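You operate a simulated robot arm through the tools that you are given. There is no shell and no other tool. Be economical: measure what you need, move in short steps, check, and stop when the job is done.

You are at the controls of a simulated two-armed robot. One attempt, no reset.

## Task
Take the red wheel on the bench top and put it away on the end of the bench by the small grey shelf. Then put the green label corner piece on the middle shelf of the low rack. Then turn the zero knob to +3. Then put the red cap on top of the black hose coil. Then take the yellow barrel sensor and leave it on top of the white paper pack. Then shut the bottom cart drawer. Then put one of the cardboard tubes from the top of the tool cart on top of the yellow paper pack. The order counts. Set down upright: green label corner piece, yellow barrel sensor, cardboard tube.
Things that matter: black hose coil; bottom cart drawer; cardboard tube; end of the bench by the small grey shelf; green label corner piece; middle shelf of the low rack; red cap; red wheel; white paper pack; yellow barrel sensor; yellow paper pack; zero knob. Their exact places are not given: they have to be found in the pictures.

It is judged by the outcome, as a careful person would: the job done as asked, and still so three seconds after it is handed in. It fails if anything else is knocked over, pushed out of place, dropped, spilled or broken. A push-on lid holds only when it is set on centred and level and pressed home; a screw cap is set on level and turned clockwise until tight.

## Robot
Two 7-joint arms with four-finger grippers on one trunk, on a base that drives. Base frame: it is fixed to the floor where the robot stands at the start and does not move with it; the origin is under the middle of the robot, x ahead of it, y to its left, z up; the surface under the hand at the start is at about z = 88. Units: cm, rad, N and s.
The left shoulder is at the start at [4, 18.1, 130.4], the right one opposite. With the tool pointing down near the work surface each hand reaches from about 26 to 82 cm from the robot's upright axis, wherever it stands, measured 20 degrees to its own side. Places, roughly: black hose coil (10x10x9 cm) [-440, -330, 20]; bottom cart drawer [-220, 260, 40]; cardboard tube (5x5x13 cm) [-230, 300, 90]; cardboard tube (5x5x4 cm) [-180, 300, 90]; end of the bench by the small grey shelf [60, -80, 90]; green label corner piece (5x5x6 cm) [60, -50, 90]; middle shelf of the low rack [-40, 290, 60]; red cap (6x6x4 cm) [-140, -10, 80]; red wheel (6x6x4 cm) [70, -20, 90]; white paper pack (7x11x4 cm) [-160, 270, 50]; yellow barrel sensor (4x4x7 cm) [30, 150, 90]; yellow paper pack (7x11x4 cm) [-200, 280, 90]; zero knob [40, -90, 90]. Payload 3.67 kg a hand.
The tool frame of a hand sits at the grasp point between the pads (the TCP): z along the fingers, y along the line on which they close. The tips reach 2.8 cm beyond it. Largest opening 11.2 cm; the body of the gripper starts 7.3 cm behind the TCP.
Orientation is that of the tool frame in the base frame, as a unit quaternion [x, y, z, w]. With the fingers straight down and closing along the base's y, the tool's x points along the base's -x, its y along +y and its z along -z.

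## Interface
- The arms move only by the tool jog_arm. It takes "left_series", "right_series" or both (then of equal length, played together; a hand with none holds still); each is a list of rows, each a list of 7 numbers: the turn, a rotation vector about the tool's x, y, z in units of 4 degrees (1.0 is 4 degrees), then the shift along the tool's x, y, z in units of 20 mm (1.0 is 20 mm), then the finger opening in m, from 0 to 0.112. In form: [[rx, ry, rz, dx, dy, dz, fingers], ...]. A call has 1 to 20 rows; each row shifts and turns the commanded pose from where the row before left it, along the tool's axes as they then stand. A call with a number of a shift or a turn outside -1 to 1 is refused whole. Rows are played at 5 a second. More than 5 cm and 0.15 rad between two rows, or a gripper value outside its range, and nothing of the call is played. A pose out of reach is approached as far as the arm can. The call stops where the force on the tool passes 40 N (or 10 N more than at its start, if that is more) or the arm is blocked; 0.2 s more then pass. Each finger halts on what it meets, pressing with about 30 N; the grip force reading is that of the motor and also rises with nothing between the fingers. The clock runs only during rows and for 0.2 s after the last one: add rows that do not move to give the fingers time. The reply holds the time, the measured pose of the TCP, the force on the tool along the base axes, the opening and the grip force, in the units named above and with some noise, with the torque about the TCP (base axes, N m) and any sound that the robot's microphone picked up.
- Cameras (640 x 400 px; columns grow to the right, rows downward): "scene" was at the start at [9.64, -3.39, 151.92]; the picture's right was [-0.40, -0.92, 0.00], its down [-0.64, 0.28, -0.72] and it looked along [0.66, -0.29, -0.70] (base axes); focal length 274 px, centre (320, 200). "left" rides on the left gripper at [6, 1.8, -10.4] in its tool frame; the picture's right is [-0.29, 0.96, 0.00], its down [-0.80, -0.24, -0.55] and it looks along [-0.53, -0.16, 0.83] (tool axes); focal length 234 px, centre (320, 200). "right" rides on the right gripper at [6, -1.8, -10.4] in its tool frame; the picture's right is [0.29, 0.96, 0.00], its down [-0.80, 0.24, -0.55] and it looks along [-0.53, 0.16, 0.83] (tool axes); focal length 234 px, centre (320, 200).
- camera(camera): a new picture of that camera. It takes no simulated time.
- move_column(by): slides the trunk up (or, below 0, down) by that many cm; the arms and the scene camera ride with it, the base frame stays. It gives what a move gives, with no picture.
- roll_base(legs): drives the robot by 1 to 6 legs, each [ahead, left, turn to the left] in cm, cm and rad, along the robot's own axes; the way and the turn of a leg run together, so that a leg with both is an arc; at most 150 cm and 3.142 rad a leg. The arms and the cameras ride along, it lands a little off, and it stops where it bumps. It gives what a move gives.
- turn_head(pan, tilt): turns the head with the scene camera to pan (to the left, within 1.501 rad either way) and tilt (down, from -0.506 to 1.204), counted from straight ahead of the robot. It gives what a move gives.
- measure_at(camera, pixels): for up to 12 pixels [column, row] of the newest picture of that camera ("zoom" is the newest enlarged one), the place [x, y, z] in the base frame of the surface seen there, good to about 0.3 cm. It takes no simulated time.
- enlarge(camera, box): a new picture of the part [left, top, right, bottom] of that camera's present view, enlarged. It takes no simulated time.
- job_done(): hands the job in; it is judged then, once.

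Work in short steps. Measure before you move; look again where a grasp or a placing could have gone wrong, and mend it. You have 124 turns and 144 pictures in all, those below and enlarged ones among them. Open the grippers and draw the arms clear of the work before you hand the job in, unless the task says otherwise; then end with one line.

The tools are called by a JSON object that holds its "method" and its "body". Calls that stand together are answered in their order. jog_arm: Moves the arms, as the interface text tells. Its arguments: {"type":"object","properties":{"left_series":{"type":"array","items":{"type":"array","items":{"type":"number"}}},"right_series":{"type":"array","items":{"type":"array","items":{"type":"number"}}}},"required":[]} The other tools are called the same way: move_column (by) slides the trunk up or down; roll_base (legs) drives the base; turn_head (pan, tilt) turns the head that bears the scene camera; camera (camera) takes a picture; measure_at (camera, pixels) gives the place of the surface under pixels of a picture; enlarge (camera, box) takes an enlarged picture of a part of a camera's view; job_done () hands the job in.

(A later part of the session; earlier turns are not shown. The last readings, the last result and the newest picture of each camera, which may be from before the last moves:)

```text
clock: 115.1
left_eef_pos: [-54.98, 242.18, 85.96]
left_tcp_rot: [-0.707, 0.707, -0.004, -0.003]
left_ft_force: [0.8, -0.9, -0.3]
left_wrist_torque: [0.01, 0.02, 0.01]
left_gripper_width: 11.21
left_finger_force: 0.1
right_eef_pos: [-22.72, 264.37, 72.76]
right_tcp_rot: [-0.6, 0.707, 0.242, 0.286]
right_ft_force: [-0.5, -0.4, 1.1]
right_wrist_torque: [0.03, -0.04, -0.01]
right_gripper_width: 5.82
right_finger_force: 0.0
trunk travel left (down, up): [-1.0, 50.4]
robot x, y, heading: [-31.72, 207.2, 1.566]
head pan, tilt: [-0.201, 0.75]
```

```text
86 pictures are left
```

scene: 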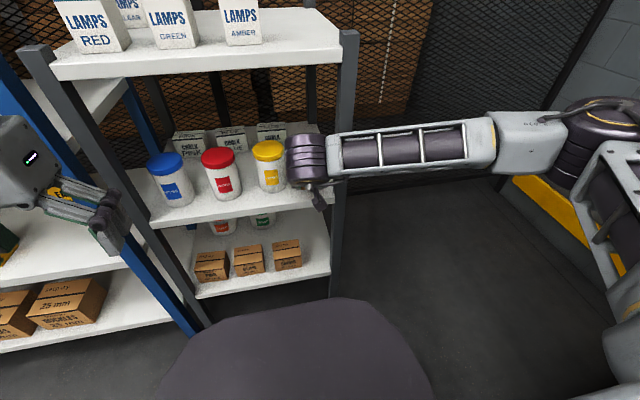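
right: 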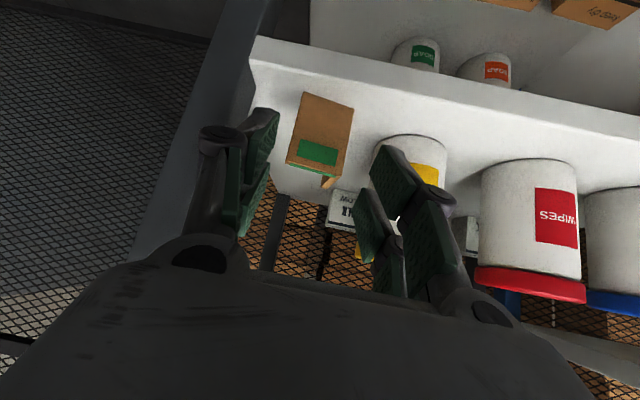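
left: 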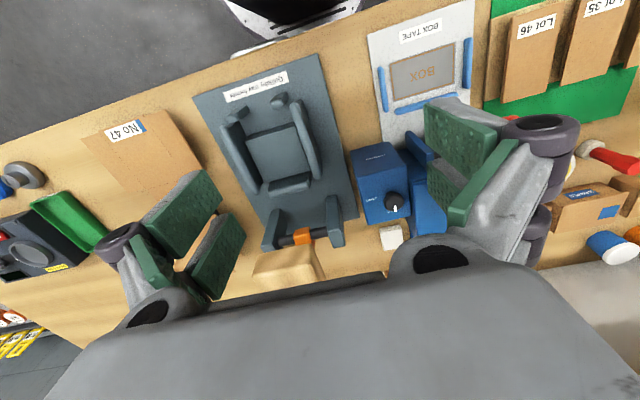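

The corner piece stands on the middle shelf. I withdraw fully, raise the trunk, and verify with the scene camera.

{"method": "jog_arm", "body": {"right_series": [[0, 0, 0, 0, 0, -0.8, 0.058], [0, 0, 0, 0, 0, -0.9, 0.058], [0, 0, 0, 0, 0, -0.9, 0.058], [0, 0, 0, 0, 0, -0.9, 0.058], [0, 0, 0, 0.5, 0.5, -0.5, 0.058], [0, 0, 0, 0.5, 0.5, -0.5, 0.058], [0, 0, 0, 0.5, 0.5, -0.5, 0.058], [0, 0, 0, 0.5, 0.5, -0.5, 0.058], [0, 0, 0, 0.5, 0.5, -0.5, 0.058], [0, 0, 0, 0.5, 0.5, -0.5, 0.058]]}}

{"method": "camera", "body": {"camera": "scene"}}

{"method": "move_column", "body": {"by": 41.5}}

{"method": "roll_base", "body": {"legs": [[-50, 0, 0], [0, -20, 0], [-105, 0, 0], [-97, 0, 0]]}}

```text
clock: 117.3
left_eef_pos: [-55.02, 242.15, 85.97]
left_tcp_rot: [0.707, -0.707, 0.004, 0.002]
left_ft_force: [-0.5, -0.8, -0.3]
left_wrist_torque: [0.01, 0.03, 0.0]
left_gripper_width: 11.2
left_finger_force: 0.0
right_eef_pos: [-30.81, 252.08, 77.78]
right_tcp_rot: [-0.6, 0.707, 0.241, 0.286]
right_ft_force: [-0.7, 0.8, -0.9]
right_wrist_torque: [-0.01, 0.01, -0.05]
right_gripper_width: 5.76
right_finger_force: 0.1
trunk travel left (down, up): [-1.0, 50.4]
robot x, y, heading: [-31.68, 206.79, 1.567]
head pan, tilt: [-0.201, 0.75]
```

```text
85 pictures are left
```

scene: 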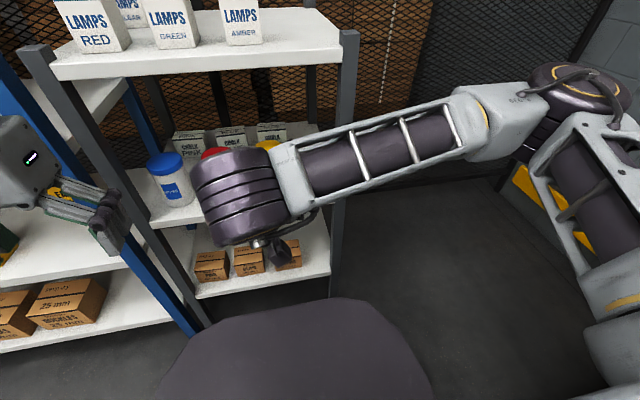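

```text
refused: 41.5 is not a number from -40 to 40
```

```text
clock: 128.9
left_eef_pos: [-34.52, 50.92, 86.17]
left_tcp_rot: [-0.694, 0.72, -0.001, -0.002]
left_ft_force: [0.0, 0.2, 0.0]
left_wrist_torque: [0.02, 0.01, 0.0]
left_gripper_width: 11.18
left_finger_force: 0.0
right_eef_pos: [-10.63, 60.59, 77.76]
right_tcp_rot: [-0.596, 0.71, 0.242, 0.287]
right_ft_force: [-0.3, -0.2, -0.2]
right_wrist_torque: [0.01, 0.03, 0.01]
right_gripper_width: 5.77
right_finger_force: 0.1
trunk travel left (down, up): [-1.0, 50.4]
robot x, y, heading: [-12.7, 15.65, 1.56]
head pan, tilt: [-0.201, 0.75]
stopped in leg 4: the robot was blocked; the commanded pose is now the measured one
```

The trunk raise was refused (limit 40), so the robot drove low and stopped against something at y≈15. I raise the trunk now and check the surroundings.

{"method": "turn_head", "body": {"pan": 1.3, "tilt": 0.6}}

{"method": "camera", "body": {"camera": "scene"}}

{"method": "turn_head", "body": {"pan": -0.9, "tilt": 0.6}}

{"method": "camera", "body": {"camera": "scene"}}

```text
clock: 130.5
left_eef_pos: [-34.54, 50.95, 86.13]
left_tcp_rot: [-0.695, 0.719, -0.002, -0.004]
left_ft_force: [0.6, 0.2, 0.4]
left_wrist_torque: [0.01, -0.04, -0.01]
left_gripper_width: 11.21
left_finger_force: 0.1
right_eef_pos: [-10.92, 60.82, 77.82]
right_tcp_rot: [-0.596, 0.711, 0.242, 0.285]
right_ft_force: [-0.2, 0.0, 0.3]
right_wrist_torque: [0.02, 0.0, 0.03]
right_gripper_width: 5.81
right_finger_force: 0.0
trunk travel left (down, up): [-1.0, 50.4]
robot x, y, heading: [-12.85, 15.88, 1.56]
head pan, tilt: [1.3, 0.6]
```

```text
84 pictures are left
```

scene: 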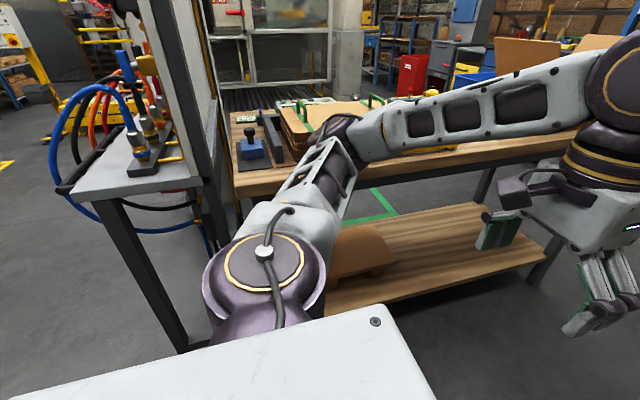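

```text
clock: 132.6
left_eef_pos: [-34.7, 51.05, 85.93]
left_tcp_rot: [-0.695, 0.719, -0.002, -0.004]
left_ft_force: [0.9, 0.2, -0.9]
left_wrist_torque: [0.02, -0.01, -0.02]
left_gripper_width: 11.19
left_finger_force: 0.0
right_eef_pos: [-10.9, 60.77, 77.74]
right_tcp_rot: [-0.596, 0.711, 0.242, 0.285]
right_ft_force: [-0.1, -0.5, -0.1]
right_wrist_torque: [-0.03, -0.03, 0.02]
right_gripper_width: 5.81
right_finger_force: 0.0
trunk travel left (down, up): [-1.0, 50.4]
robot x, y, heading: [-12.7, 15.55, 1.558]
head pan, tilt: [-0.901, 0.6]
```

```text
83 pictures are left
```

scene: 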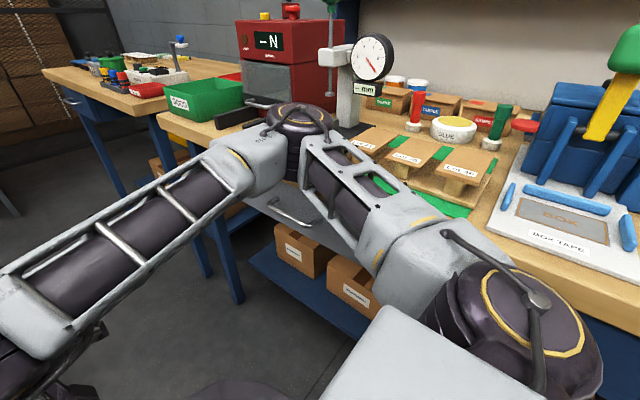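

I check whether either elbow sits beneath or against a bench edge before raising.

{"method": "measure_at", "body": {"camera": "scene", "pixels": [[300, 115], [340, 145], [240, 140], [225, 118], [310, 150], [370, 170], [270, 155], [200, 125]]}}

{"method": "enlarge", "body": {"camera": "scene", "box": [170, 60, 410, 230]}}

```text
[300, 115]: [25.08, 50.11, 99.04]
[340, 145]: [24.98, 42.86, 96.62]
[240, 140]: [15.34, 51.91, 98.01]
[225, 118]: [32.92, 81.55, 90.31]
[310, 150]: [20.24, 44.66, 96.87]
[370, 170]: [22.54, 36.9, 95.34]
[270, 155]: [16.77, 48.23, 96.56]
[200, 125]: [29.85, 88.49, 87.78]
```

```text
2.35 times, centred on (290, 145) of scene
```

zoom: 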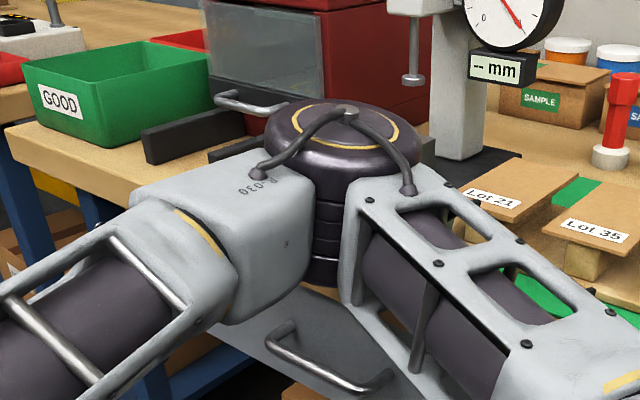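

The right elbow (z≈97, x≈25) is just before the bench edge. I pull 4 cm forward, raise the trunk 38 cm, then continue further right and backwards.

{"method": "roll_base", "body": {"legs": [[4, 2, 0]]}}

{"method": "move_column", "body": {"by": 38}}

{"method": "roll_base", "body": {"legs": [[0, -7, 0.0], [-68, 0, 0]]}}

{"method": "camera", "body": {"camera": "scene"}}

```text
clock: 133.5
left_eef_pos: [-37.03, 54.78, 85.88]
left_tcp_rot: [-0.696, 0.718, -0.003, -0.003]
left_ft_force: [0.5, -0.1, -0.3]
left_wrist_torque: [-0.01, 0.04, 0.01]
left_gripper_width: 11.2
left_finger_force: 0.1
right_eef_pos: [-13.21, 64.6, 77.77]
right_tcp_rot: [-0.596, 0.71, 0.24, 0.288]
right_ft_force: [-0.5, 0.5, -0.1]
right_wrist_torque: [-0.02, -0.03, -0.02]
right_gripper_width: 5.81
right_finger_force: 0.0
trunk travel left (down, up): [-1.0, 50.4]
robot x, y, heading: [-14.55, 19.58, 1.564]
head pan, tilt: [-0.901, 0.6]
```

```text
clock: 137.1
left_eef_pos: [-36.96, 54.78, 124.0]
left_tcp_rot: [-0.696, 0.718, -0.003, -0.002]
left_ft_force: [0.1, 1.2, 0.8]
left_wrist_torque: [-0.02, -0.04, -0.02]
left_gripper_width: 11.22
left_finger_force: 0.1
right_eef_pos: [-13.17, 64.58, 115.82]
right_tcp_rot: [-0.597, 0.709, 0.242, 0.287]
right_ft_force: [0.4, 0.3, 0.1]
right_wrist_torque: [0.0, -0.01, -0.02]
right_gripper_width: 5.81
right_finger_force: 0.1
trunk travel left (down, up): [-39.0, 12.4]
robot x, y, heading: [-14.55, 19.05, 1.556]
head pan, tilt: [-0.901, 0.6]
```

```text
clock: 141.6
left_eef_pos: [-30.7, -13.75, 123.93]
left_tcp_rot: [-0.695, 0.719, -0.003, -0.002]
left_ft_force: [-0.7, 0.0, 0.3]
left_wrist_torque: [0.02, 0.0, 0.0]
left_gripper_width: 11.22
left_finger_force: 0.2
right_eef_pos: [-6.92, -3.95, 115.74]
right_tcp_rot: [-0.595, 0.711, 0.241, 0.288]
right_ft_force: [-0.5, -0.7, 0.1]
right_wrist_torque: [0.01, -0.03, 0.03]
right_gripper_width: 5.79
right_finger_force: 0.1
trunk travel left (down, up): [-39.0, 12.4]
robot x, y, heading: [-8.15, -48.91, 1.559]
head pan, tilt: [-0.901, 0.6]
```

```text
81 pictures are left
```

scene: 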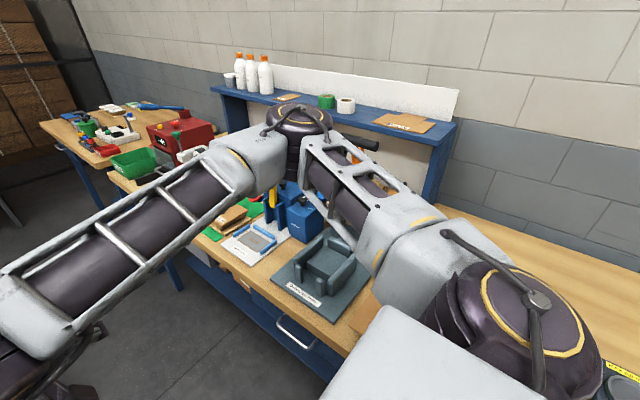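

Now I turn right 90° to face the bench again and look at the device.

{"method": "roll_base", "body": {"legs": [[-4, 8, 0], [0, 0, -1.56], [10, 0, 0]]}}

{"method": "turn_head", "body": {"pan": -0.5, "tilt": 0.75}}

{"method": "camera", "body": {"camera": "scene"}}

```text
clock: 147.7
left_eef_pos: [28.12, -29.38, 123.92]
left_tcp_rot: [0.002, 1.0, 0.0, -0.004]
left_ft_force: [0.1, 0.3, -0.5]
left_wrist_torque: [-0.02, 0.01, 0.0]
left_gripper_width: 11.22
left_finger_force: 0.1
right_eef_pos: [38.47, -52.91, 115.84]
right_tcp_rot: [0.069, 0.924, -0.027, 0.374]
right_ft_force: [-0.3, 0.4, 0.9]
right_wrist_torque: [0.02, 0.0, 0.0]
right_gripper_width: 5.78
right_finger_force: 0.0
trunk travel left (down, up): [-39.0, 12.4]
robot x, y, heading: [-6.37, -52.76, 0.016]
head pan, tilt: [-0.901, 0.6]
```

```text
clock: 148.5
left_eef_pos: [28.18, -29.42, 123.84]
left_tcp_rot: [0.002, 1.0, -0.001, -0.003]
left_ft_force: [-0.2, 0.5, -0.1]
left_wrist_torque: [-0.03, -0.03, 0.01]
left_gripper_width: 11.19
left_finger_force: 0.0
right_eef_pos: [38.48, -52.91, 115.73]
right_tcp_rot: [0.069, 0.924, -0.028, 0.374]
right_ft_force: [-0.2, 0.3, 0.5]
right_wrist_torque: [0.01, -0.01, 0.02]
right_gripper_width: 5.79
right_finger_force: 0.1
trunk travel left (down, up): [-39.0, 12.4]
robot x, y, heading: [-6.28, -53.14, 0.012]
head pan, tilt: [-0.499, 0.75]
```

```text
80 pictures are left
```

scene: 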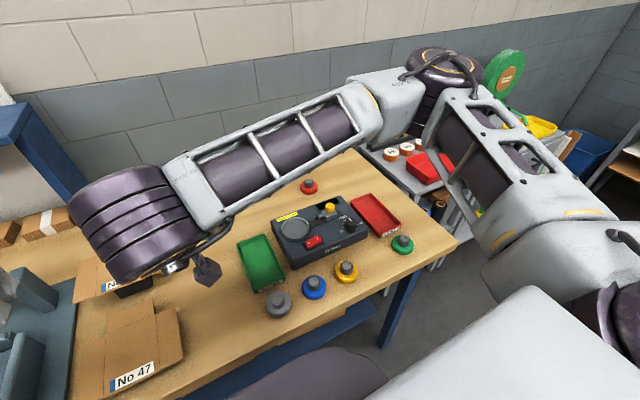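

The bench is unchanged. I enlarge the zero knob near (350,224).

{"method": "enlarge", "body": {"camera": "scene", "box": [308, 190, 388, 250]}}

{"method": "measure_at", "body": {"camera": "zoom", "pixels": [[350, 260], [355, 245], [340, 290], [315, 265], [385, 265], [355, 225], [170, 120], [440, 280], [230, 330], [310, 215]]}}

```text
6.67 times, centred on (348, 220) of scene
```

zoom: 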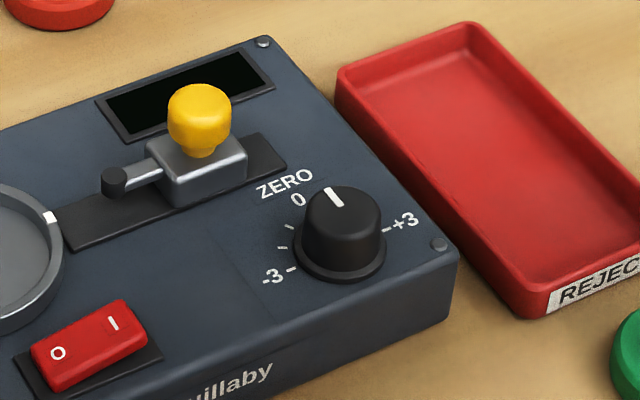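

```text
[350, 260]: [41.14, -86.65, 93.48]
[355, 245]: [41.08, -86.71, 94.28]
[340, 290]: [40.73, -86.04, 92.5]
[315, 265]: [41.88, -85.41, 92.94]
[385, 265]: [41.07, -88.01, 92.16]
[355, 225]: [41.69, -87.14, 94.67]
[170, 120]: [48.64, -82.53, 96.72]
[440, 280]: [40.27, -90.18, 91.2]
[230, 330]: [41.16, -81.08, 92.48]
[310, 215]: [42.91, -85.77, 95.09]
```

I set the hand vertical again and move it so the wrist camera looks down on the knob.

{"method": "jog_arm", "body": {"right_series": [[0, 1, 0, 0, -0.9, 0, 0.058], [0, 1, 0, 0, -0.9, 0, 0.058], [0, 1, 0, 0, -0.9, 0, 0.058], [0, 1, 0, 0, -0.9, 0, 0.058], [0, 1, 0, 0, -0.9, 0, 0.058], [0, 1, 0, 0, -0.9, 0, 0.058], [0, 1, 0, 0, -0.9, 0, 0.058], [0, 1, 0, 0, -0.9, 0, 0.058], [0, 1, 0, 0, -0.9, 0, 0.058], [0, 1, 0, 0, -0.9, 0, 0.058], [0, 1, 0, 0, -0.9, 0, 0.058], [0, 0, -1, 0, -0.9, 0, 0.058], [0, 0, -1, 0, -0.9, 0, 0.058], [0, 0, -0.1, 0, -0.9, 0, 0.058], [0, 0, 0, 0, -0.9, 0, 0.058], [0, 0, 0, 0, -0.9, 0, 0.058], [0, 0, 0, 0, -0.9, 0, 0.058], [0, 0, 0, 0, -0.9, 0, 0.058], [0, 0, 0, 0, -0.9, 0, 0.058]]}}

{"method": "camera", "body": {"camera": "right"}}

```text
clock: 152.5
left_eef_pos: [28.13, -29.4, 123.97]
left_tcp_rot: [0.003, 1.0, -0.001, -0.004]
left_ft_force: [-0.3, 1.2, -0.6]
left_wrist_torque: [0.02, -0.03, 0.03]
left_gripper_width: 11.17
left_finger_force: 0.1
right_eef_pos: [35.24, -87.0, 115.85]
right_tcp_rot: [0.001, 1.0, 0.0, 0.001]
right_ft_force: [0.8, -0.1, 0.6]
right_wrist_torque: [0.02, 0.0, 0.02]
right_gripper_width: 5.79
right_finger_force: 0.1
trunk travel left (down, up): [-39.0, 12.4]
robot x, y, heading: [-6.62, -52.65, 0.014]
head pan, tilt: [-0.499, 0.75]
```

```text
78 pictures are left
```

right: 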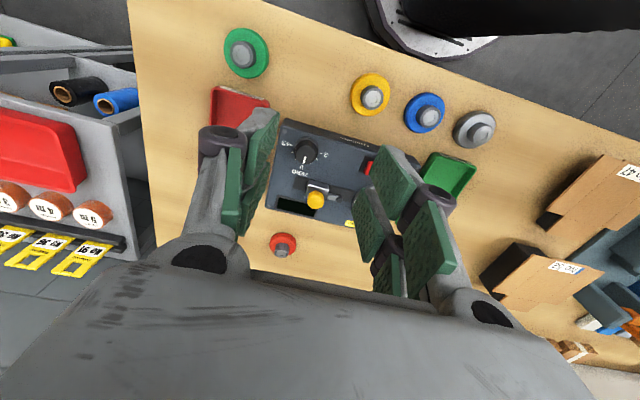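

{"method": "enlarge", "body": {"camera": "right", "box": [265, 110, 377, 220]}}

{"method": "measure_at", "body": {"camera": "right", "pixels": [[305, 155], [305, 148], [298, 153], [312, 153], [305, 163], [316, 195], [300, 172], [330, 153], [283, 147]]}}

```text
3.64 times, centred on (321, 165) of right
```

zoom: 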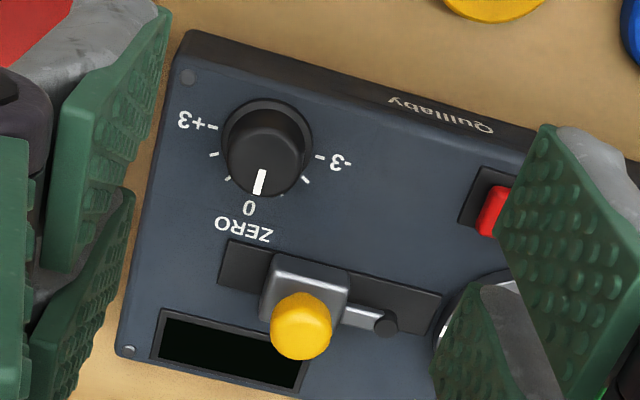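

```text
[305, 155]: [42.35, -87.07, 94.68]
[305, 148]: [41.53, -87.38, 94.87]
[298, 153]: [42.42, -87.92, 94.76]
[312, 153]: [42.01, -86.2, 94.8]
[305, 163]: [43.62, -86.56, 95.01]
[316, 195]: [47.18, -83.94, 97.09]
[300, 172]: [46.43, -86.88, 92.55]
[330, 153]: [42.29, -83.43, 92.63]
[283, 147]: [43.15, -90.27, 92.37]
```

Knob centre ≈ (42.6,-86.9), top 94.9, panel 92.4; +3 lies 90° clockwise of 0. I move above, pre-rotate the hand 45° counter-clockwise, and check alignment.

{"method": "jog_arm", "body": {"right_series": [[0, 0, 0, -0.92, 0.02, 0, 0.058], [0, 0, 0, -0.92, 0.01, 0, 0.058], [0, 0, 0, -0.92, 0.01, 0, 0.058], [0, 0, 0, -0.92, 0.01, 0, 0.058], [0, 0, -0.94, 0, 0, 0.3, 0.058], [0, 0, -0.94, 0, 0, 0.3, 0.058], [0, 0, -0.94, 0, 0, 0.3, 0.058], [0, 0, -0.94, 0, 0, 0.3, 0.058], [0, 0, -0.94, 0, 0, 0.6, 0.058], [0, 0, -0.94, 0, 0, 0.6, 0.058], [0, 0, -0.94, 0, 0, 0.6, 0.058], [0, 0, -0.94, 0, 0, 0.6, 0.058], [0, 0, -0.94, 0, 0, 0.6, 0.058], [0, 0, -0.94, 0, 0, 0.6, 0.058], [0, 0, -0.94, 0, 0, 0.6, 0.058], [0, 0, -0.94, 0, 0, 0, 0.058]]}}

{"method": "camera", "body": {"camera": "right"}}

```text
clock: 155.9
left_eef_pos: [28.08, -29.45, 123.89]
left_tcp_rot: [0.003, 1.0, -0.001, -0.004]
left_ft_force: [-0.7, 1.0, -0.8]
left_wrist_torque: [0.0, -0.02, 0.0]
left_gripper_width: 11.19
left_finger_force: 0.1
right_eef_pos: [42.03, -86.65, 107.02]
right_tcp_rot: [-0.304, 0.953, -0.008, 0.002]
right_ft_force: [0.6, 0.3, 0.4]
right_wrist_torque: [0.0, -0.04, -0.02]
right_gripper_width: 5.82
right_finger_force: 0.0
right hand out of reach, approached as far as the arm can: row 14, 15, 16
trunk travel left (down, up): [-39.0, 12.4]
robot x, y, heading: [-6.46, -52.79, 0.013]
head pan, tilt: [-0.499, 0.75]
```

```text
76 pictures are left
```

right: 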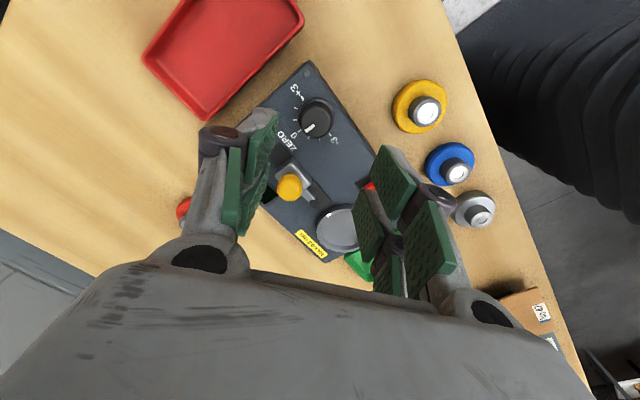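

The wrist's yaw limit is about 35°, so I back off a little and see the pose.

{"method": "jog_arm", "body": {"right_series": [[0, 0, 1, 0, 0, 0, 0.058], [0, 0, 1, 0, 0, 0, 0.058], [0, 0, 1, 0, 0, 0, 0.058], [0, 0, 0.8, 0, 0, 0, 0.058], [0, 0, 0, 0, 0, 0, 0.058]]}}

{"method": "camera", "body": {"camera": "right"}}

{"method": "enlarge", "body": {"camera": "right", "box": [260, 70, 372, 140]}}

```text
clock: 157.1
left_eef_pos: [28.08, -29.39, 123.95]
left_tcp_rot: [0.002, 1.0, -0.001, -0.004]
left_ft_force: [-0.5, 0.2, -0.5]
left_wrist_torque: [0.02, 0.01, -0.01]
left_gripper_width: 11.2
left_finger_force: 0.1
right_eef_pos: [41.99, -86.55, 106.89]
right_tcp_rot: [-0.174, 0.985, -0.009, 0.004]
right_ft_force: [0.0, 0.8, 0.1]
right_wrist_torque: [0.02, 0.02, 0.0]
right_gripper_width: 5.8
right_finger_force: 0.1
trunk travel left (down, up): [-39.0, 12.4]
robot x, y, heading: [-6.35, -52.25, 0.01]
head pan, tilt: [-0.499, 0.75]
```

```text
75 pictures are left
```

right: 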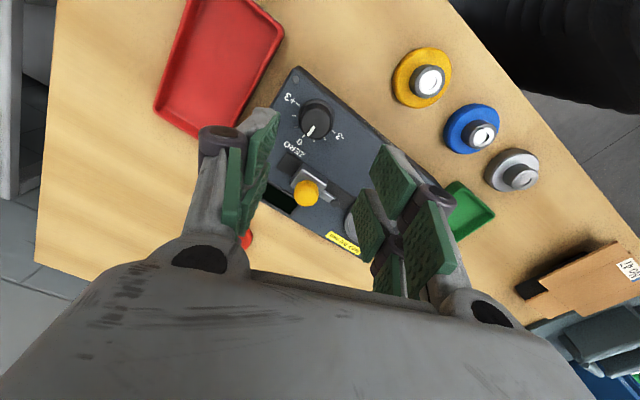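

```text
5.71 times, centred on (316, 105) of right
```

zoom: 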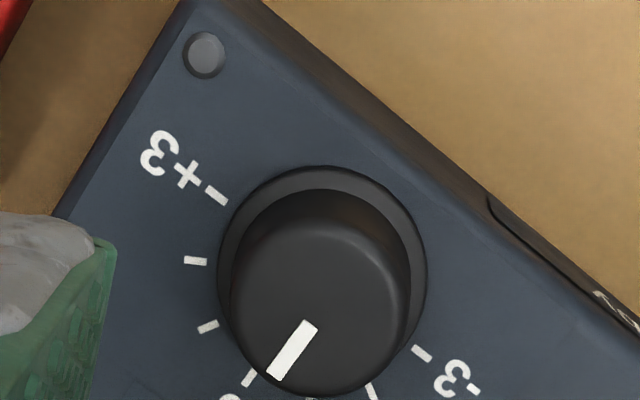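

Pointer at 0; +3 and -3 ticks are opposite each other, so a 90° clockwise turn is right. I measure the knob centre in this view.

{"method": "measure_at", "body": {"camera": "zoom", "pixels": [[320, 300], [245, 300], [400, 300], [320, 232], [320, 380], [217, 195], [422, 352], [250, 378], [310, 320]]}}

```text
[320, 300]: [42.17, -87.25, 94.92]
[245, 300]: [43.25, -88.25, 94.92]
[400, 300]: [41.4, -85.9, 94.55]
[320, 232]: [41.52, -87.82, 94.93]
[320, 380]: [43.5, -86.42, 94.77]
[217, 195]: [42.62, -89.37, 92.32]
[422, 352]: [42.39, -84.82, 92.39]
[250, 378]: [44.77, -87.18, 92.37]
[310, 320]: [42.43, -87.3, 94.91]
```

I centre on (42.5,-87.1), descend to TCP z 95.5 and grip the knob.

{"method": "jog_arm", "body": {"right_series": [[0, 0, 0, -0.14, -0.345, 0.7, 0.058], [0, 0, 0, 0, 0, 0.9, 0.058], [0, 0, 0, 0, 0, 0.9, 0.058], [0, 0, 0, 0, 0, 0.9, 0.058], [0, 0, 0, 0, 0, 0.9, 0.058], [0, 0, 0, 0, 0, 0.7, 0.058], [0, 0, 0, 0, 0, 0.6, 0.058], [0, 0, 0, 0, 0, 0, 0.058], [0, 0, 0, 0, 0, 0, 0.03], [0, 0, 0, 0, 0, 0, 0.0], [0, 0, 0, 0, 0, 0, 0.0]]}}

{"method": "camera", "body": {"camera": "right"}}

```text
clock: 159.5
left_eef_pos: [28.14, -29.2, 123.82]
left_tcp_rot: [0.003, 1.0, -0.003, -0.003]
left_ft_force: [-0.1, 0.7, -0.1]
left_wrist_torque: [-0.03, -0.03, 0.02]
left_gripper_width: 11.19
left_finger_force: 0.0
right_eef_pos: [42.48, -86.9, 95.83]
right_tcp_rot: [-0.177, 0.984, -0.007, 0.003]
right_ft_force: [-4.5, 15.7, -7.1]
right_wrist_torque: [0.75, -0.31, 0.03]
right_gripper_width: 3.02
right_finger_force: 45.0
trunk travel left (down, up): [-39.0, 12.4]
robot x, y, heading: [-6.7, -52.79, 0.018]
head pan, tilt: [-0.499, 0.75]
```

```text
73 pictures are left
```

right: 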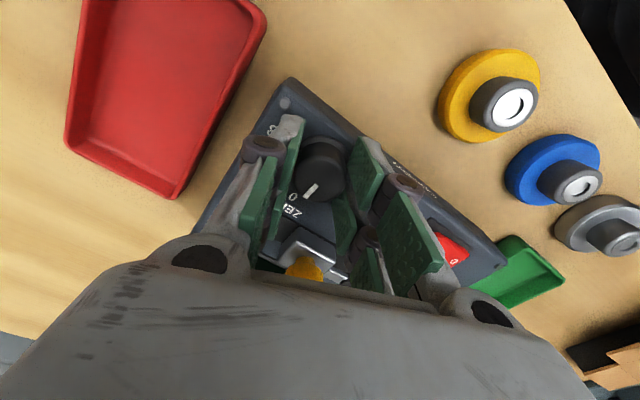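

Gripped at 3.02 cm. I turn clockwise 80° first and check.

{"method": "jog_arm", "body": {"right_series": [[0, 0, 0, 0, 0.08, 0, 0.0], [0, 0, 1, 0, 0, 0, 0.0], [0, 0, 1, 0, 0, 0, 0.0], [0, 0, 1, 0, 0, 0, 0.0], [0, 0, 1, 0, 0, 0, 0.0], [0, 0, 1, 0, 0, 0, 0.0], [0, 0, 1, 0, 0, 0, 0.0], [0, 0, 1, 0, 0, 0, 0.0], [0, 0, 1, 0, 0, 0, 0.0], [0, 0, 1, 0, 0, 0, 0.0], [0, 0, 1, 0, 0, 0, 0.0], [0, 0, 1, 0, 0, 0, 0.0], [0, 0, 1, 0, 0, 0, 0.0], [0, 0, 1, 0, 0, 0, 0.0], [0, 0, 1, 0, 0, 0, 0.0], [0, 0, 1, 0, 0, 0, 0.0], [0, 0, 1, 0, 0, 0, 0.0], [0, 0, 1, 0, 0, 0, 0.0], [0, 0, 1, 0, 0, 0, 0.0], [0, 0, 0, 0, 0, 0, 0.0]]}}

{"method": "camera", "body": {"camera": "right"}}

{"method": "enlarge", "body": {"camera": "scene", "box": [308, 190, 388, 250]}}

```text
clock: 163.7
left_eef_pos: [28.07, -29.27, 123.98]
left_tcp_rot: [0.003, 1.0, 0.0, -0.002]
left_ft_force: [-0.9, 0.1, -0.6]
left_wrist_torque: [-0.03, -0.02, 0.03]
left_gripper_width: 11.2
left_finger_force: 0.0
right_eef_pos: [42.4, -86.91, 95.74]
right_tcp_rot: [0.438, 0.899, -0.005, 0.006]
right_ft_force: [-15.9, 19.2, -17.3]
right_wrist_torque: [0.78, 0.6, -0.01]
right_gripper_width: 2.97
right_finger_force: 44.7
trunk travel left (down, up): [-39.0, 12.4]
robot x, y, heading: [-6.61, -52.49, 0.009]
head pan, tilt: [-0.499, 0.75]
```

```text
72 pictures are left
```

right: 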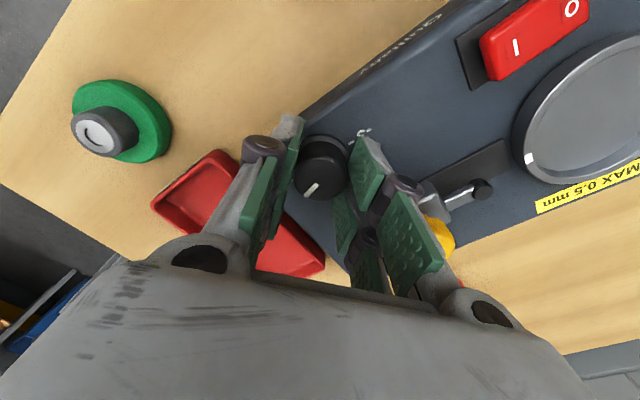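

```text
6.67 times, centred on (348, 220) of scene
```

zoom: 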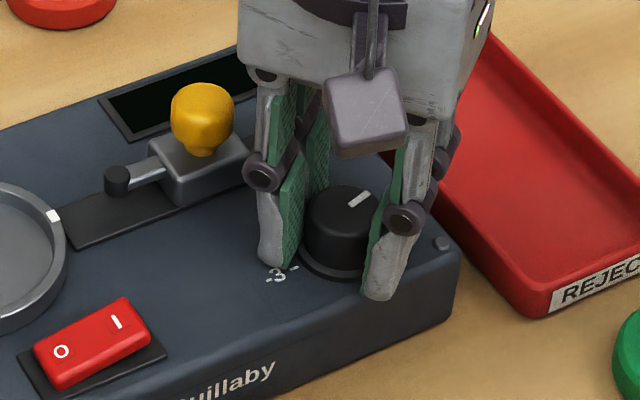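

The pointer has turned about 72° with the hand. I ease the side load and turn the last 18°.

{"method": "jog_arm", "body": {"right_series": [[0, 0, 0, 0.06, 0, 0.03, 0.0], [0, 0, 1, 0, 0, 0, 0.0], [0, 0, 1, 0, 0, 0, 0.0], [0, 0, 1, 0, 0, 0, 0.0], [0, 0, 1, 0, 0, 0, 0.0], [0, 0, 0.5, 0, 0, 0, 0.0], [0, 0, 0, 0, 0, 0, 0.0]]}}

{"method": "enlarge", "body": {"camera": "scene", "box": [308, 190, 388, 250]}}

```text
clock: 165.3
left_eef_pos: [28.03, -29.15, 123.99]
left_tcp_rot: [0.003, 1.0, 0.0, -0.004]
left_ft_force: [-0.2, -0.9, 0.1]
left_wrist_torque: [-0.01, 0.01, -0.04]
left_gripper_width: 11.21
left_finger_force: 0.2
right_eef_pos: [42.5, -86.87, 95.82]
right_tcp_rot: [0.573, 0.819, -0.004, 0.009]
right_ft_force: [-9.0, 15.9, -8.8]
right_wrist_torque: [0.76, 0.49, -0.01]
right_gripper_width: 2.99
right_finger_force: 45.2
trunk travel left (down, up): [-39.0, 12.4]
robot x, y, heading: [-6.7, -52.51, 0.012]
head pan, tilt: [-0.499, 0.75]
```

```text
6.67 times, centred on (348, 220) of scene
```

zoom: 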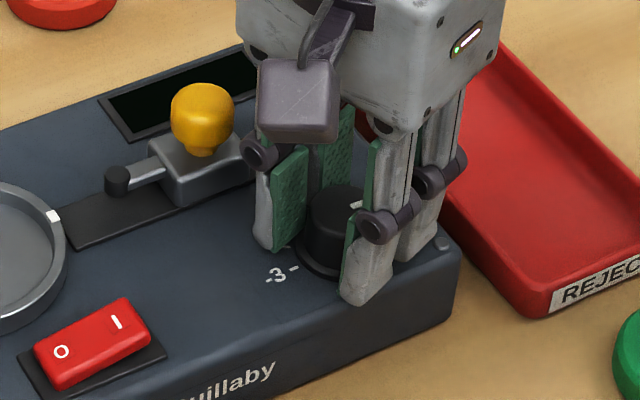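

Total turn is now 90°. I release, rise straight up and look at the pointer.

{"method": "jog_arm", "body": {"right_series": [[0, 0, 0, 0, 0, 0, 0.045], [0, 0, 0, 0, 0, 0, 0.058], [0, 0, 0, 0, 0, 0, 0.058], [0, 0, 0, 0, 0, -0.4, 0.058], [0, 0, 0, 0, 0, -0.8, 0.058], [0, 0, 0, 0, 0, -0.9, 0.058], [0, 0, 0, 0, 0, -0.9, 0.058], [0, 0, 0, 0, 0, -0.9, 0.058], [0, 0, 0, 0, 0, -0.9, 0.058], [0, 0, -1, 0, 0, -0.9, 0.058], [0, 0, -1, 0, 0, -0.9, 0.058], [0, 0, -1, 0, 0, -0.9, 0.058], [0, 0, -1, 0, 0, -0.9, 0.058], [0, 0, -1, 0, 0, 0, 0.058], [0, 0, -1, 0, 0, 0, 0.058], [0, 0, -1, 0, 0, 0, 0.058], [0, 0, -1, 0, 0, 0, 0.058], [0, 0, -1, 0, 0, 0, 0.058], [0, 0, -1, 0, 0, 0, 0.058]]}}

{"method": "enlarge", "body": {"camera": "scene", "box": [308, 190, 388, 250]}}

{"method": "camera", "body": {"camera": "right"}}

```text
clock: 169.3
left_eef_pos: [28.13, -29.43, 123.88]
left_tcp_rot: [0.002, 1.0, -0.001, -0.004]
left_ft_force: [0.3, 0.1, -0.1]
left_wrist_torque: [-0.03, -0.02, -0.02]
left_gripper_width: 11.19
left_finger_force: 0.1
right_eef_pos: [42.23, -86.8, 112.53]
right_tcp_rot: [0.258, 0.966, -0.007, 0.006]
right_ft_force: [0.0, -0.2, -0.6]
right_wrist_torque: [0.01, 0.02, -0.01]
right_gripper_width: 5.81
right_finger_force: 0.1
trunk travel left (down, up): [-39.0, 12.4]
robot x, y, heading: [-6.41, -52.65, 0.013]
head pan, tilt: [-0.499, 0.75]
```

```text
6.67 times, centred on (348, 220) of scene
```

zoom: 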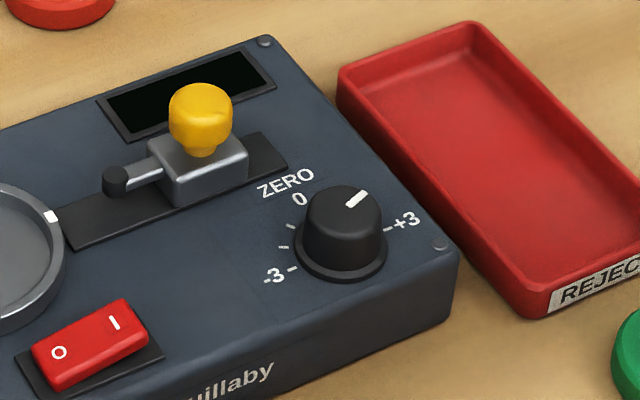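

```text
68 pictures are left
```

right: 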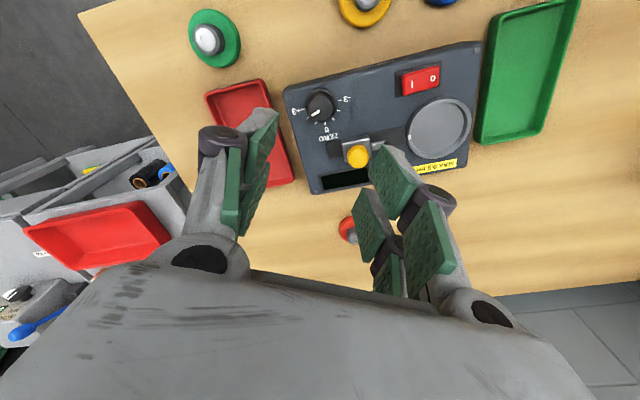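

I enlarge the knob in the right view to judge the pointer against the +3 tick.

{"method": "enlarge", "body": {"camera": "right", "box": [285, 80, 355, 140]}}

{"method": "measure_at", "body": {"camera": "zoom", "pixels": [[250, 260], [310, 240]]}}

```text
6.67 times, centred on (320, 110) of right
```

zoom: 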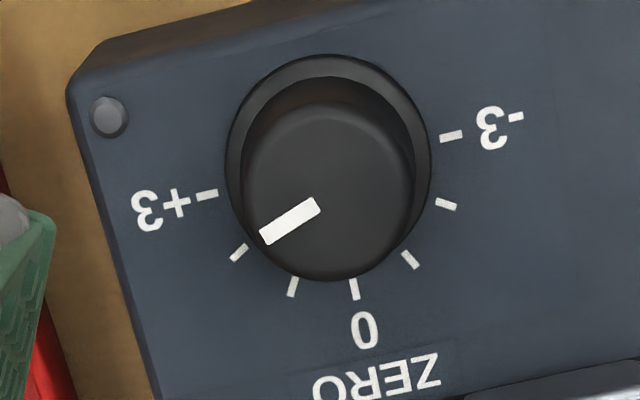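

```text
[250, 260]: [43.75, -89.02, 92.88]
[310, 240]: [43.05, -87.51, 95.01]
```

The pointer is about 17° short of +3. I grip again, recentred, and turn another 18°.

{"method": "jog_arm", "body": {"right_series": [[0, 0, 0, 0.11, 0, 0.9, 0.058], [0, 0, 0, 0, 0, 0.9, 0.058], [0, 0, 0, 0, 0, 0.9, 0.058], [0, 0, 0, 0, 0, 0.9, 0.058], [0, 0, 0, 0, 0, 0.9, 0.058], [0, 0, 0, 0, 0, 0.9, 0.058], [0, 0, 0, 0, 0, 0.9, 0.058], [0, 0, 0, 0, 0, 0.9, 0.058], [0, 0, 0, 0, 0, 0.8, 0.058], [0, 0, 0, 0, 0, 0.35, 0.058], [0, 0, 0, 0, 0, 0, 0.058], [0, 0, 0, 0, 0, 0, 0.03], [0, 0, 0, 0, 0, 0, 0.0], [0, 0, 0, 0, 0, 0, 0.0]]}}

{"method": "jog_arm", "body": {"right_series": [[0, 0, 1, 0, 0, 0, 0.0], [0, 0, 1, 0, 0, 0, 0.0], [0, 0, 1, 0, 0, 0, 0.0], [0, 0, 1, 0, 0, 0, 0.0], [0, 0, 0.4, 0, 0, 0, 0.0], [0, 0, 0, 0, 0, 0, 0.0]]}}

{"method": "enlarge", "body": {"camera": "scene", "box": [308, 190, 388, 250]}}

{"method": "enlarge", "body": {"camera": "right", "box": [260, 100, 400, 220]}}

```text
clock: 172.3
left_eef_pos: [28.11, -29.33, 123.87]
left_tcp_rot: [0.002, 1.0, -0.001, -0.003]
left_ft_force: [0.4, -0.7, 0.5]
left_wrist_torque: [-0.05, -0.01, -0.05]
left_gripper_width: 11.19
left_finger_force: 0.0
right_eef_pos: [42.38, -86.82, 95.8]
right_tcp_rot: [0.257, 0.966, -0.006, 0.006]
right_ft_force: [2.8, 4.5, -1.9]
right_wrist_torque: [0.17, -0.22, 0.02]
right_gripper_width: 3.01
right_finger_force: 45.0
trunk travel left (down, up): [-39.0, 12.4]
robot x, y, heading: [-6.23, -52.59, 0.011]
head pan, tilt: [-0.499, 0.75]
```

```text
clock: 173.7
left_eef_pos: [28.24, -29.36, 123.97]
left_tcp_rot: [0.003, 1.0, -0.001, -0.004]
left_ft_force: [0.0, -0.1, 0.1]
left_wrist_torque: [0.01, -0.02, -0.03]
left_gripper_width: 11.21
left_finger_force: 0.2
right_eef_pos: [42.42, -86.87, 95.83]
right_tcp_rot: [0.402, 0.916, -0.006, 0.007]
right_ft_force: [6.8, 6.3, -9.0]
right_wrist_torque: [0.01, -0.41, 0.01]
right_gripper_width: 3.01
right_finger_force: 45.0
trunk travel left (down, up): [-39.0, 12.4]
robot x, y, heading: [-6.7, -52.65, 0.017]
head pan, tilt: [-0.499, 0.75]
```

```text
6.67 times, centred on (348, 220) of scene
```

zoom: 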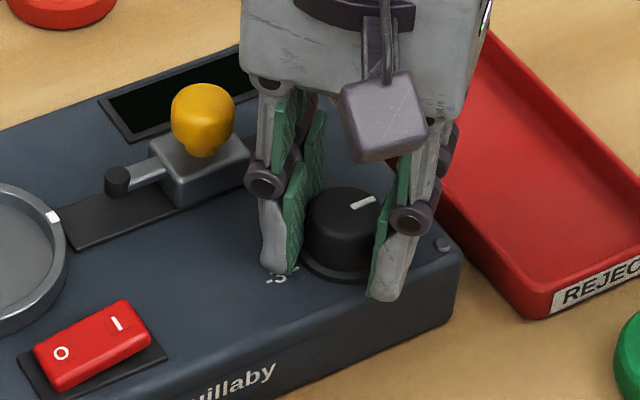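

```text
3.33 times, centred on (330, 160) of right
```

zoom: 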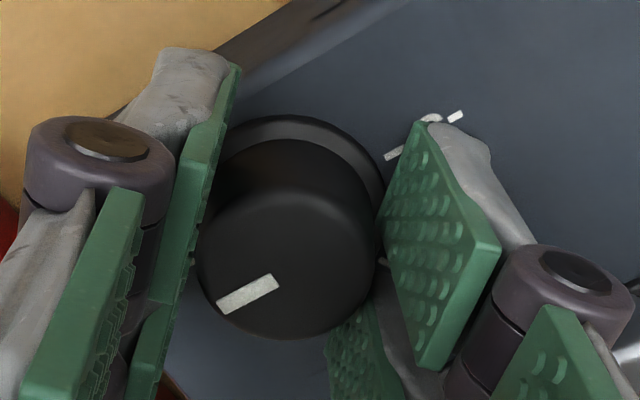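

It looks near +3 now. I release, rise, and compare.

{"method": "jog_arm", "body": {"right_series": [[0, 0, 0, 0, 0, 0, 0.045], [0, 0, 0, 0, 0, 0, 0.058], [0, 0, 0, 0, 0, 0, 0.058], [0, 0, 0, 0, 0, -0.4, 0.058], [0, 0, 0, 0, 0, -0.8, 0.058], [0, 0, 0, 0, 0, -0.9, 0.058], [0, 0, 0, 0, 0, -0.9, 0.058], [0, 0, 0, 0, 0, -0.9, 0.058], [0, 0, 0, 0, 0, -0.9, 0.058], [0, 0, -1, 0, 0, -0.9, 0.058], [0, 0, -1, 0, 0, -0.9, 0.058], [0, 0, -1, 0, 0, -0.9, 0.058], [0, 0, -1, 0, 0, -0.9, 0.058], [0, 0, 0, 0, 0, 0, 0.058]]}}

{"method": "enlarge", "body": {"camera": "right", "box": [285, 80, 355, 140]}}

{"method": "enlarge", "body": {"camera": "scene", "box": [328, 200, 368, 240]}}

```text
clock: 176.7
left_eef_pos: [28.08, -29.37, 123.9]
left_tcp_rot: [0.003, 1.0, -0.001, -0.004]
left_ft_force: [0.1, 0.4, -0.4]
left_wrist_torque: [-0.04, -0.01, 0.02]
left_gripper_width: 11.22
left_finger_force: 0.1
right_eef_pos: [42.24, -86.78, 112.53]
right_tcp_rot: [0.271, 0.963, -0.007, 0.007]
right_ft_force: [0.1, -0.2, -0.5]
right_wrist_torque: [0.04, 0.01, 0.01]
right_gripper_width: 5.8
right_finger_force: 0.1
trunk travel left (down, up): [-39.0, 12.4]
robot x, y, heading: [-6.52, -52.66, 0.013]
head pan, tilt: [-0.499, 0.75]
```

```text
6.67 times, centred on (320, 110) of right
```

zoom: 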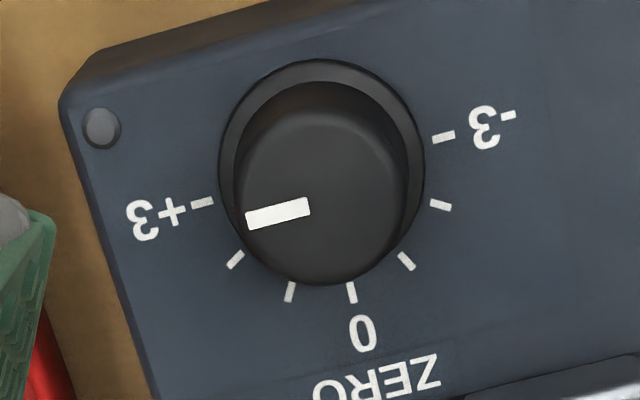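

```text
10.00 times, centred on (348, 220) of scene
```

zoom: 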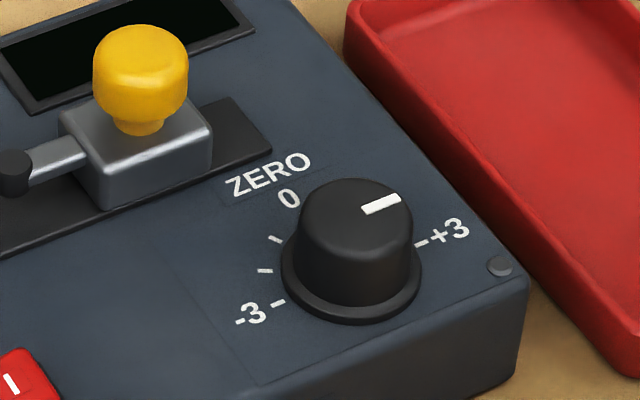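

The pointer now lines up exactly with +3. Next the red cap at about (-140,-10): I draw the hand in, back off, and turn to face -x.

{"method": "jog_arm", "body": {"right_series": [[0, 0, 0, 0.95, 0.6, -0.2, 0.08], [0, 0, 0, 0.95, 0.6, -0.2, 0.08], [0, 0, 0, 0.95, 0.6, -0.2, 0.08], [0, 0, 0, 0.95, 0.6, -0.2, 0.08], [0, 0, 0, 0.95, 0.6, -0.2, 0.08], [0, 0, 0, 0.95, 0.6, -0.2, 0.08], [0, 0, 0, 0.95, 0.6, -0.2, 0.08], [0, 0, 0, 0.95, 0.6, -0.2, 0.08], [0, 0, 0, 0.95, 0.6, -0.2, 0.08], [0, 0, -0.8, 0, 0, -0.2, 0.08], [0, 0, -1, 0, 0, 0, 0.08], [0, 0, -1, 0, 0, 0, 0.08], [0, 0, -1, 0, 0, 0, 0.08], [0, 0, -1, 0, 0, 0, 0.08], [0, 0, -1, 0, 0, 0, 0.08], [0, 0, -1, 0, 0, 0, 0.08], [0, 0, -1, 0, 0, 0, 0.08]]}}

{"method": "roll_base", "body": {"legs": [[-22, 0, 0], [0, 0, 1.57], [0, 0, 1.57]]}}

{"method": "turn_head", "body": {"pan": 0, "tilt": 0.4}}

{"method": "camera", "body": {"camera": "scene"}}

```text
clock: 180.3
left_eef_pos: [28.24, -29.31, 123.89]
left_tcp_rot: [0.003, 1.0, -0.001, -0.004]
left_ft_force: [-0.2, -0.1, 0.8]
left_wrist_torque: [0.0, 0.01, -0.01]
left_gripper_width: 11.2
left_finger_force: 0.1
right_eef_pos: [33.14, -68.45, 116.23]
right_tcp_rot: [0.001, 1.0, -0.008, 0.004]
right_ft_force: [-0.4, 1.0, -0.2]
right_wrist_torque: [0.01, -0.02, 0.02]
right_gripper_width: 8.01
right_finger_force: 0.1
trunk travel left (down, up): [-39.0, 12.4]
robot x, y, heading: [-6.3, -52.5, 0.015]
head pan, tilt: [-0.499, 0.75]
```

```text
clock: 190.4
left_eef_pos: [-64.3, -74.77, 123.9]
left_tcp_rot: [1.0, -0.024, 0.003, -0.001]
left_ft_force: [0.4, 0.0, -0.1]
left_wrist_torque: [0.0, 0.01, 0.01]
left_gripper_width: 11.2
left_finger_force: 0.1
right_eef_pos: [-67.75, -35.5, 116.32]
right_tcp_rot: [1.0, -0.023, -0.004, -0.008]
right_ft_force: [-0.3, 0.2, 0.4]
right_wrist_torque: [0.04, 0.03, -0.03]
right_gripper_width: 8.0
right_finger_force: 0.2
trunk travel left (down, up): [-39.0, 12.4]
robot x, y, heading: [-28.91, -52.93, 3.109]
head pan, tilt: [-0.499, 0.75]
```

```text
clock: 191.3
left_eef_pos: [-64.23, -74.76, 123.89]
left_tcp_rot: [1.0, -0.024, 0.003, -0.001]
left_ft_force: [-0.7, -0.4, -0.2]
left_wrist_torque: [0.03, -0.01, -0.01]
left_gripper_width: 11.2
left_finger_force: 0.0
right_eef_pos: [-67.68, -35.52, 116.31]
right_tcp_rot: [1.0, -0.022, -0.003, -0.008]
right_ft_force: [0.0, -0.3, -0.8]
right_wrist_torque: [-0.02, -0.01, 0.0]
right_gripper_width: 7.98
right_finger_force: 0.1
trunk travel left (down, up): [-39.0, 12.4]
robot x, y, heading: [-28.57, -52.47, 3.113]
head pan, tilt: [0.0, 0.4]
```

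```text
62 pictures are left
```

scene: 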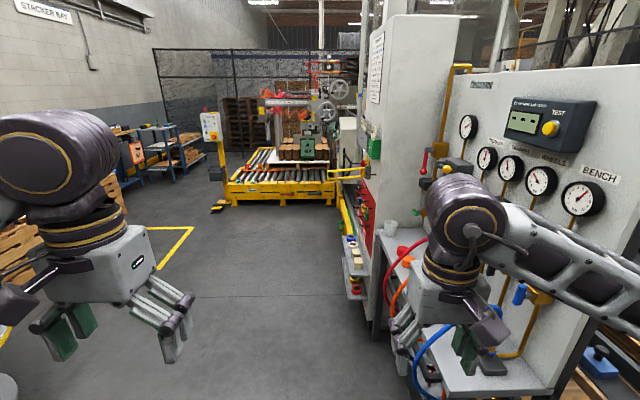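

The gauge panel has a table before it with hoses. I enlarge around (400,260) to find the red cap.

{"method": "enlarge", "body": {"camera": "scene", "box": [330, 160, 490, 300]}}

{"method": "measure_at", "body": {"camera": "scene", "pixels": [[406, 252], [392, 226], [403, 263], [355, 260], [375, 320], [360, 245], [535, 380], [430, 380], [150, 240], [300, 230], [245, 300]]}}

```text
2.86 times, centred on (410, 230) of scene
```

zoom: 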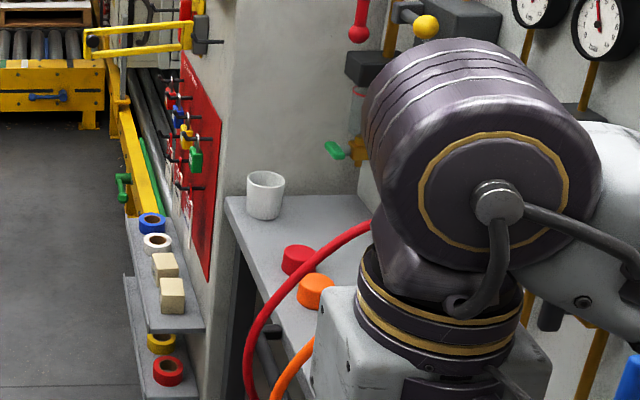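

```text
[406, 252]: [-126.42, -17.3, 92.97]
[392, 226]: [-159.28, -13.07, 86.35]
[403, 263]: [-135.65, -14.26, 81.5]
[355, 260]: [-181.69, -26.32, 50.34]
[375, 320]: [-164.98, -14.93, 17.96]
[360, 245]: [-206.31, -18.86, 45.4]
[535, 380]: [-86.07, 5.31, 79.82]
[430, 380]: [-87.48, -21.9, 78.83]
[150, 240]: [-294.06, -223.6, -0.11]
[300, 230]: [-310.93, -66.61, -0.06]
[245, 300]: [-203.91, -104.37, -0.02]
```

The red cap stands on the grey table near x≈-145, beside an orange one, behind a red hose. I drive to stand before it: left 32, ahead 112, then turn right.

{"method": "roll_base", "body": {"legs": [[0, 34, 0], [113, 0, 0.02], [0, 0, -1.57]]}}

{"method": "turn_head", "body": {"pan": 0, "tilt": 0.7}}

{"method": "camera", "body": {"camera": "scene"}}

```text
clock: 203.3
left_eef_pos: [-166.08, -49.35, 123.88]
left_tcp_rot: [-0.7, 0.714, -0.003, -0.003]
left_ft_force: [1.1, 0.0, 0.0]
left_wrist_torque: [-0.02, -0.01, 0.0]
left_gripper_width: 11.21
left_finger_force: 0.1
right_eef_pos: [-126.94, -44.65, 116.22]
right_tcp_rot: [-0.701, 0.713, -0.003, 0.01]
right_ft_force: [0.2, 0.4, -0.5]
right_wrist_torque: [-0.02, 0.03, -0.01]
right_gripper_width: 8.0
right_finger_force: 0.1
trunk travel left (down, up): [-39.0, 12.4]
robot x, y, heading: [-143.21, -84.27, 1.57]
head pan, tilt: [0.0, 0.4]
```

```text
clock: 204.1
left_eef_pos: [-165.96, -49.28, 124.02]
left_tcp_rot: [-0.7, 0.714, -0.003, -0.003]
left_ft_force: [-1.1, -0.6, 0.1]
left_wrist_torque: [0.03, 0.01, -0.01]
left_gripper_width: 11.2
left_finger_force: 0.1
right_eef_pos: [-126.9, -44.73, 116.17]
right_tcp_rot: [-0.701, 0.713, -0.003, 0.009]
right_ft_force: [-0.4, 0.6, 0.8]
right_wrist_torque: [-0.02, 0.03, 0.03]
right_gripper_width: 7.99
right_finger_force: 0.0
trunk travel left (down, up): [-39.0, 12.4]
robot x, y, heading: [-143.07, -84.23, 1.568]
head pan, tilt: [0.0, 0.7]
```

```text
60 pictures are left
```

scene: 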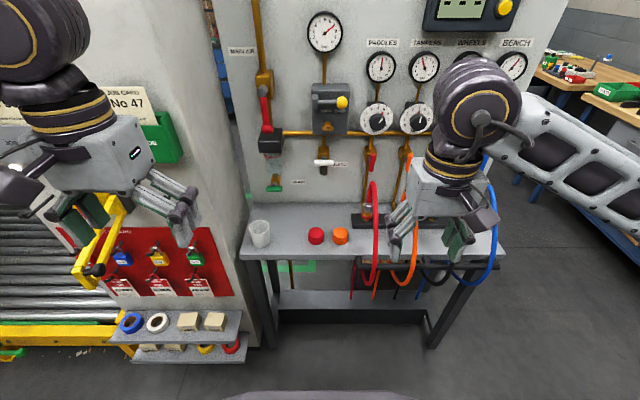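

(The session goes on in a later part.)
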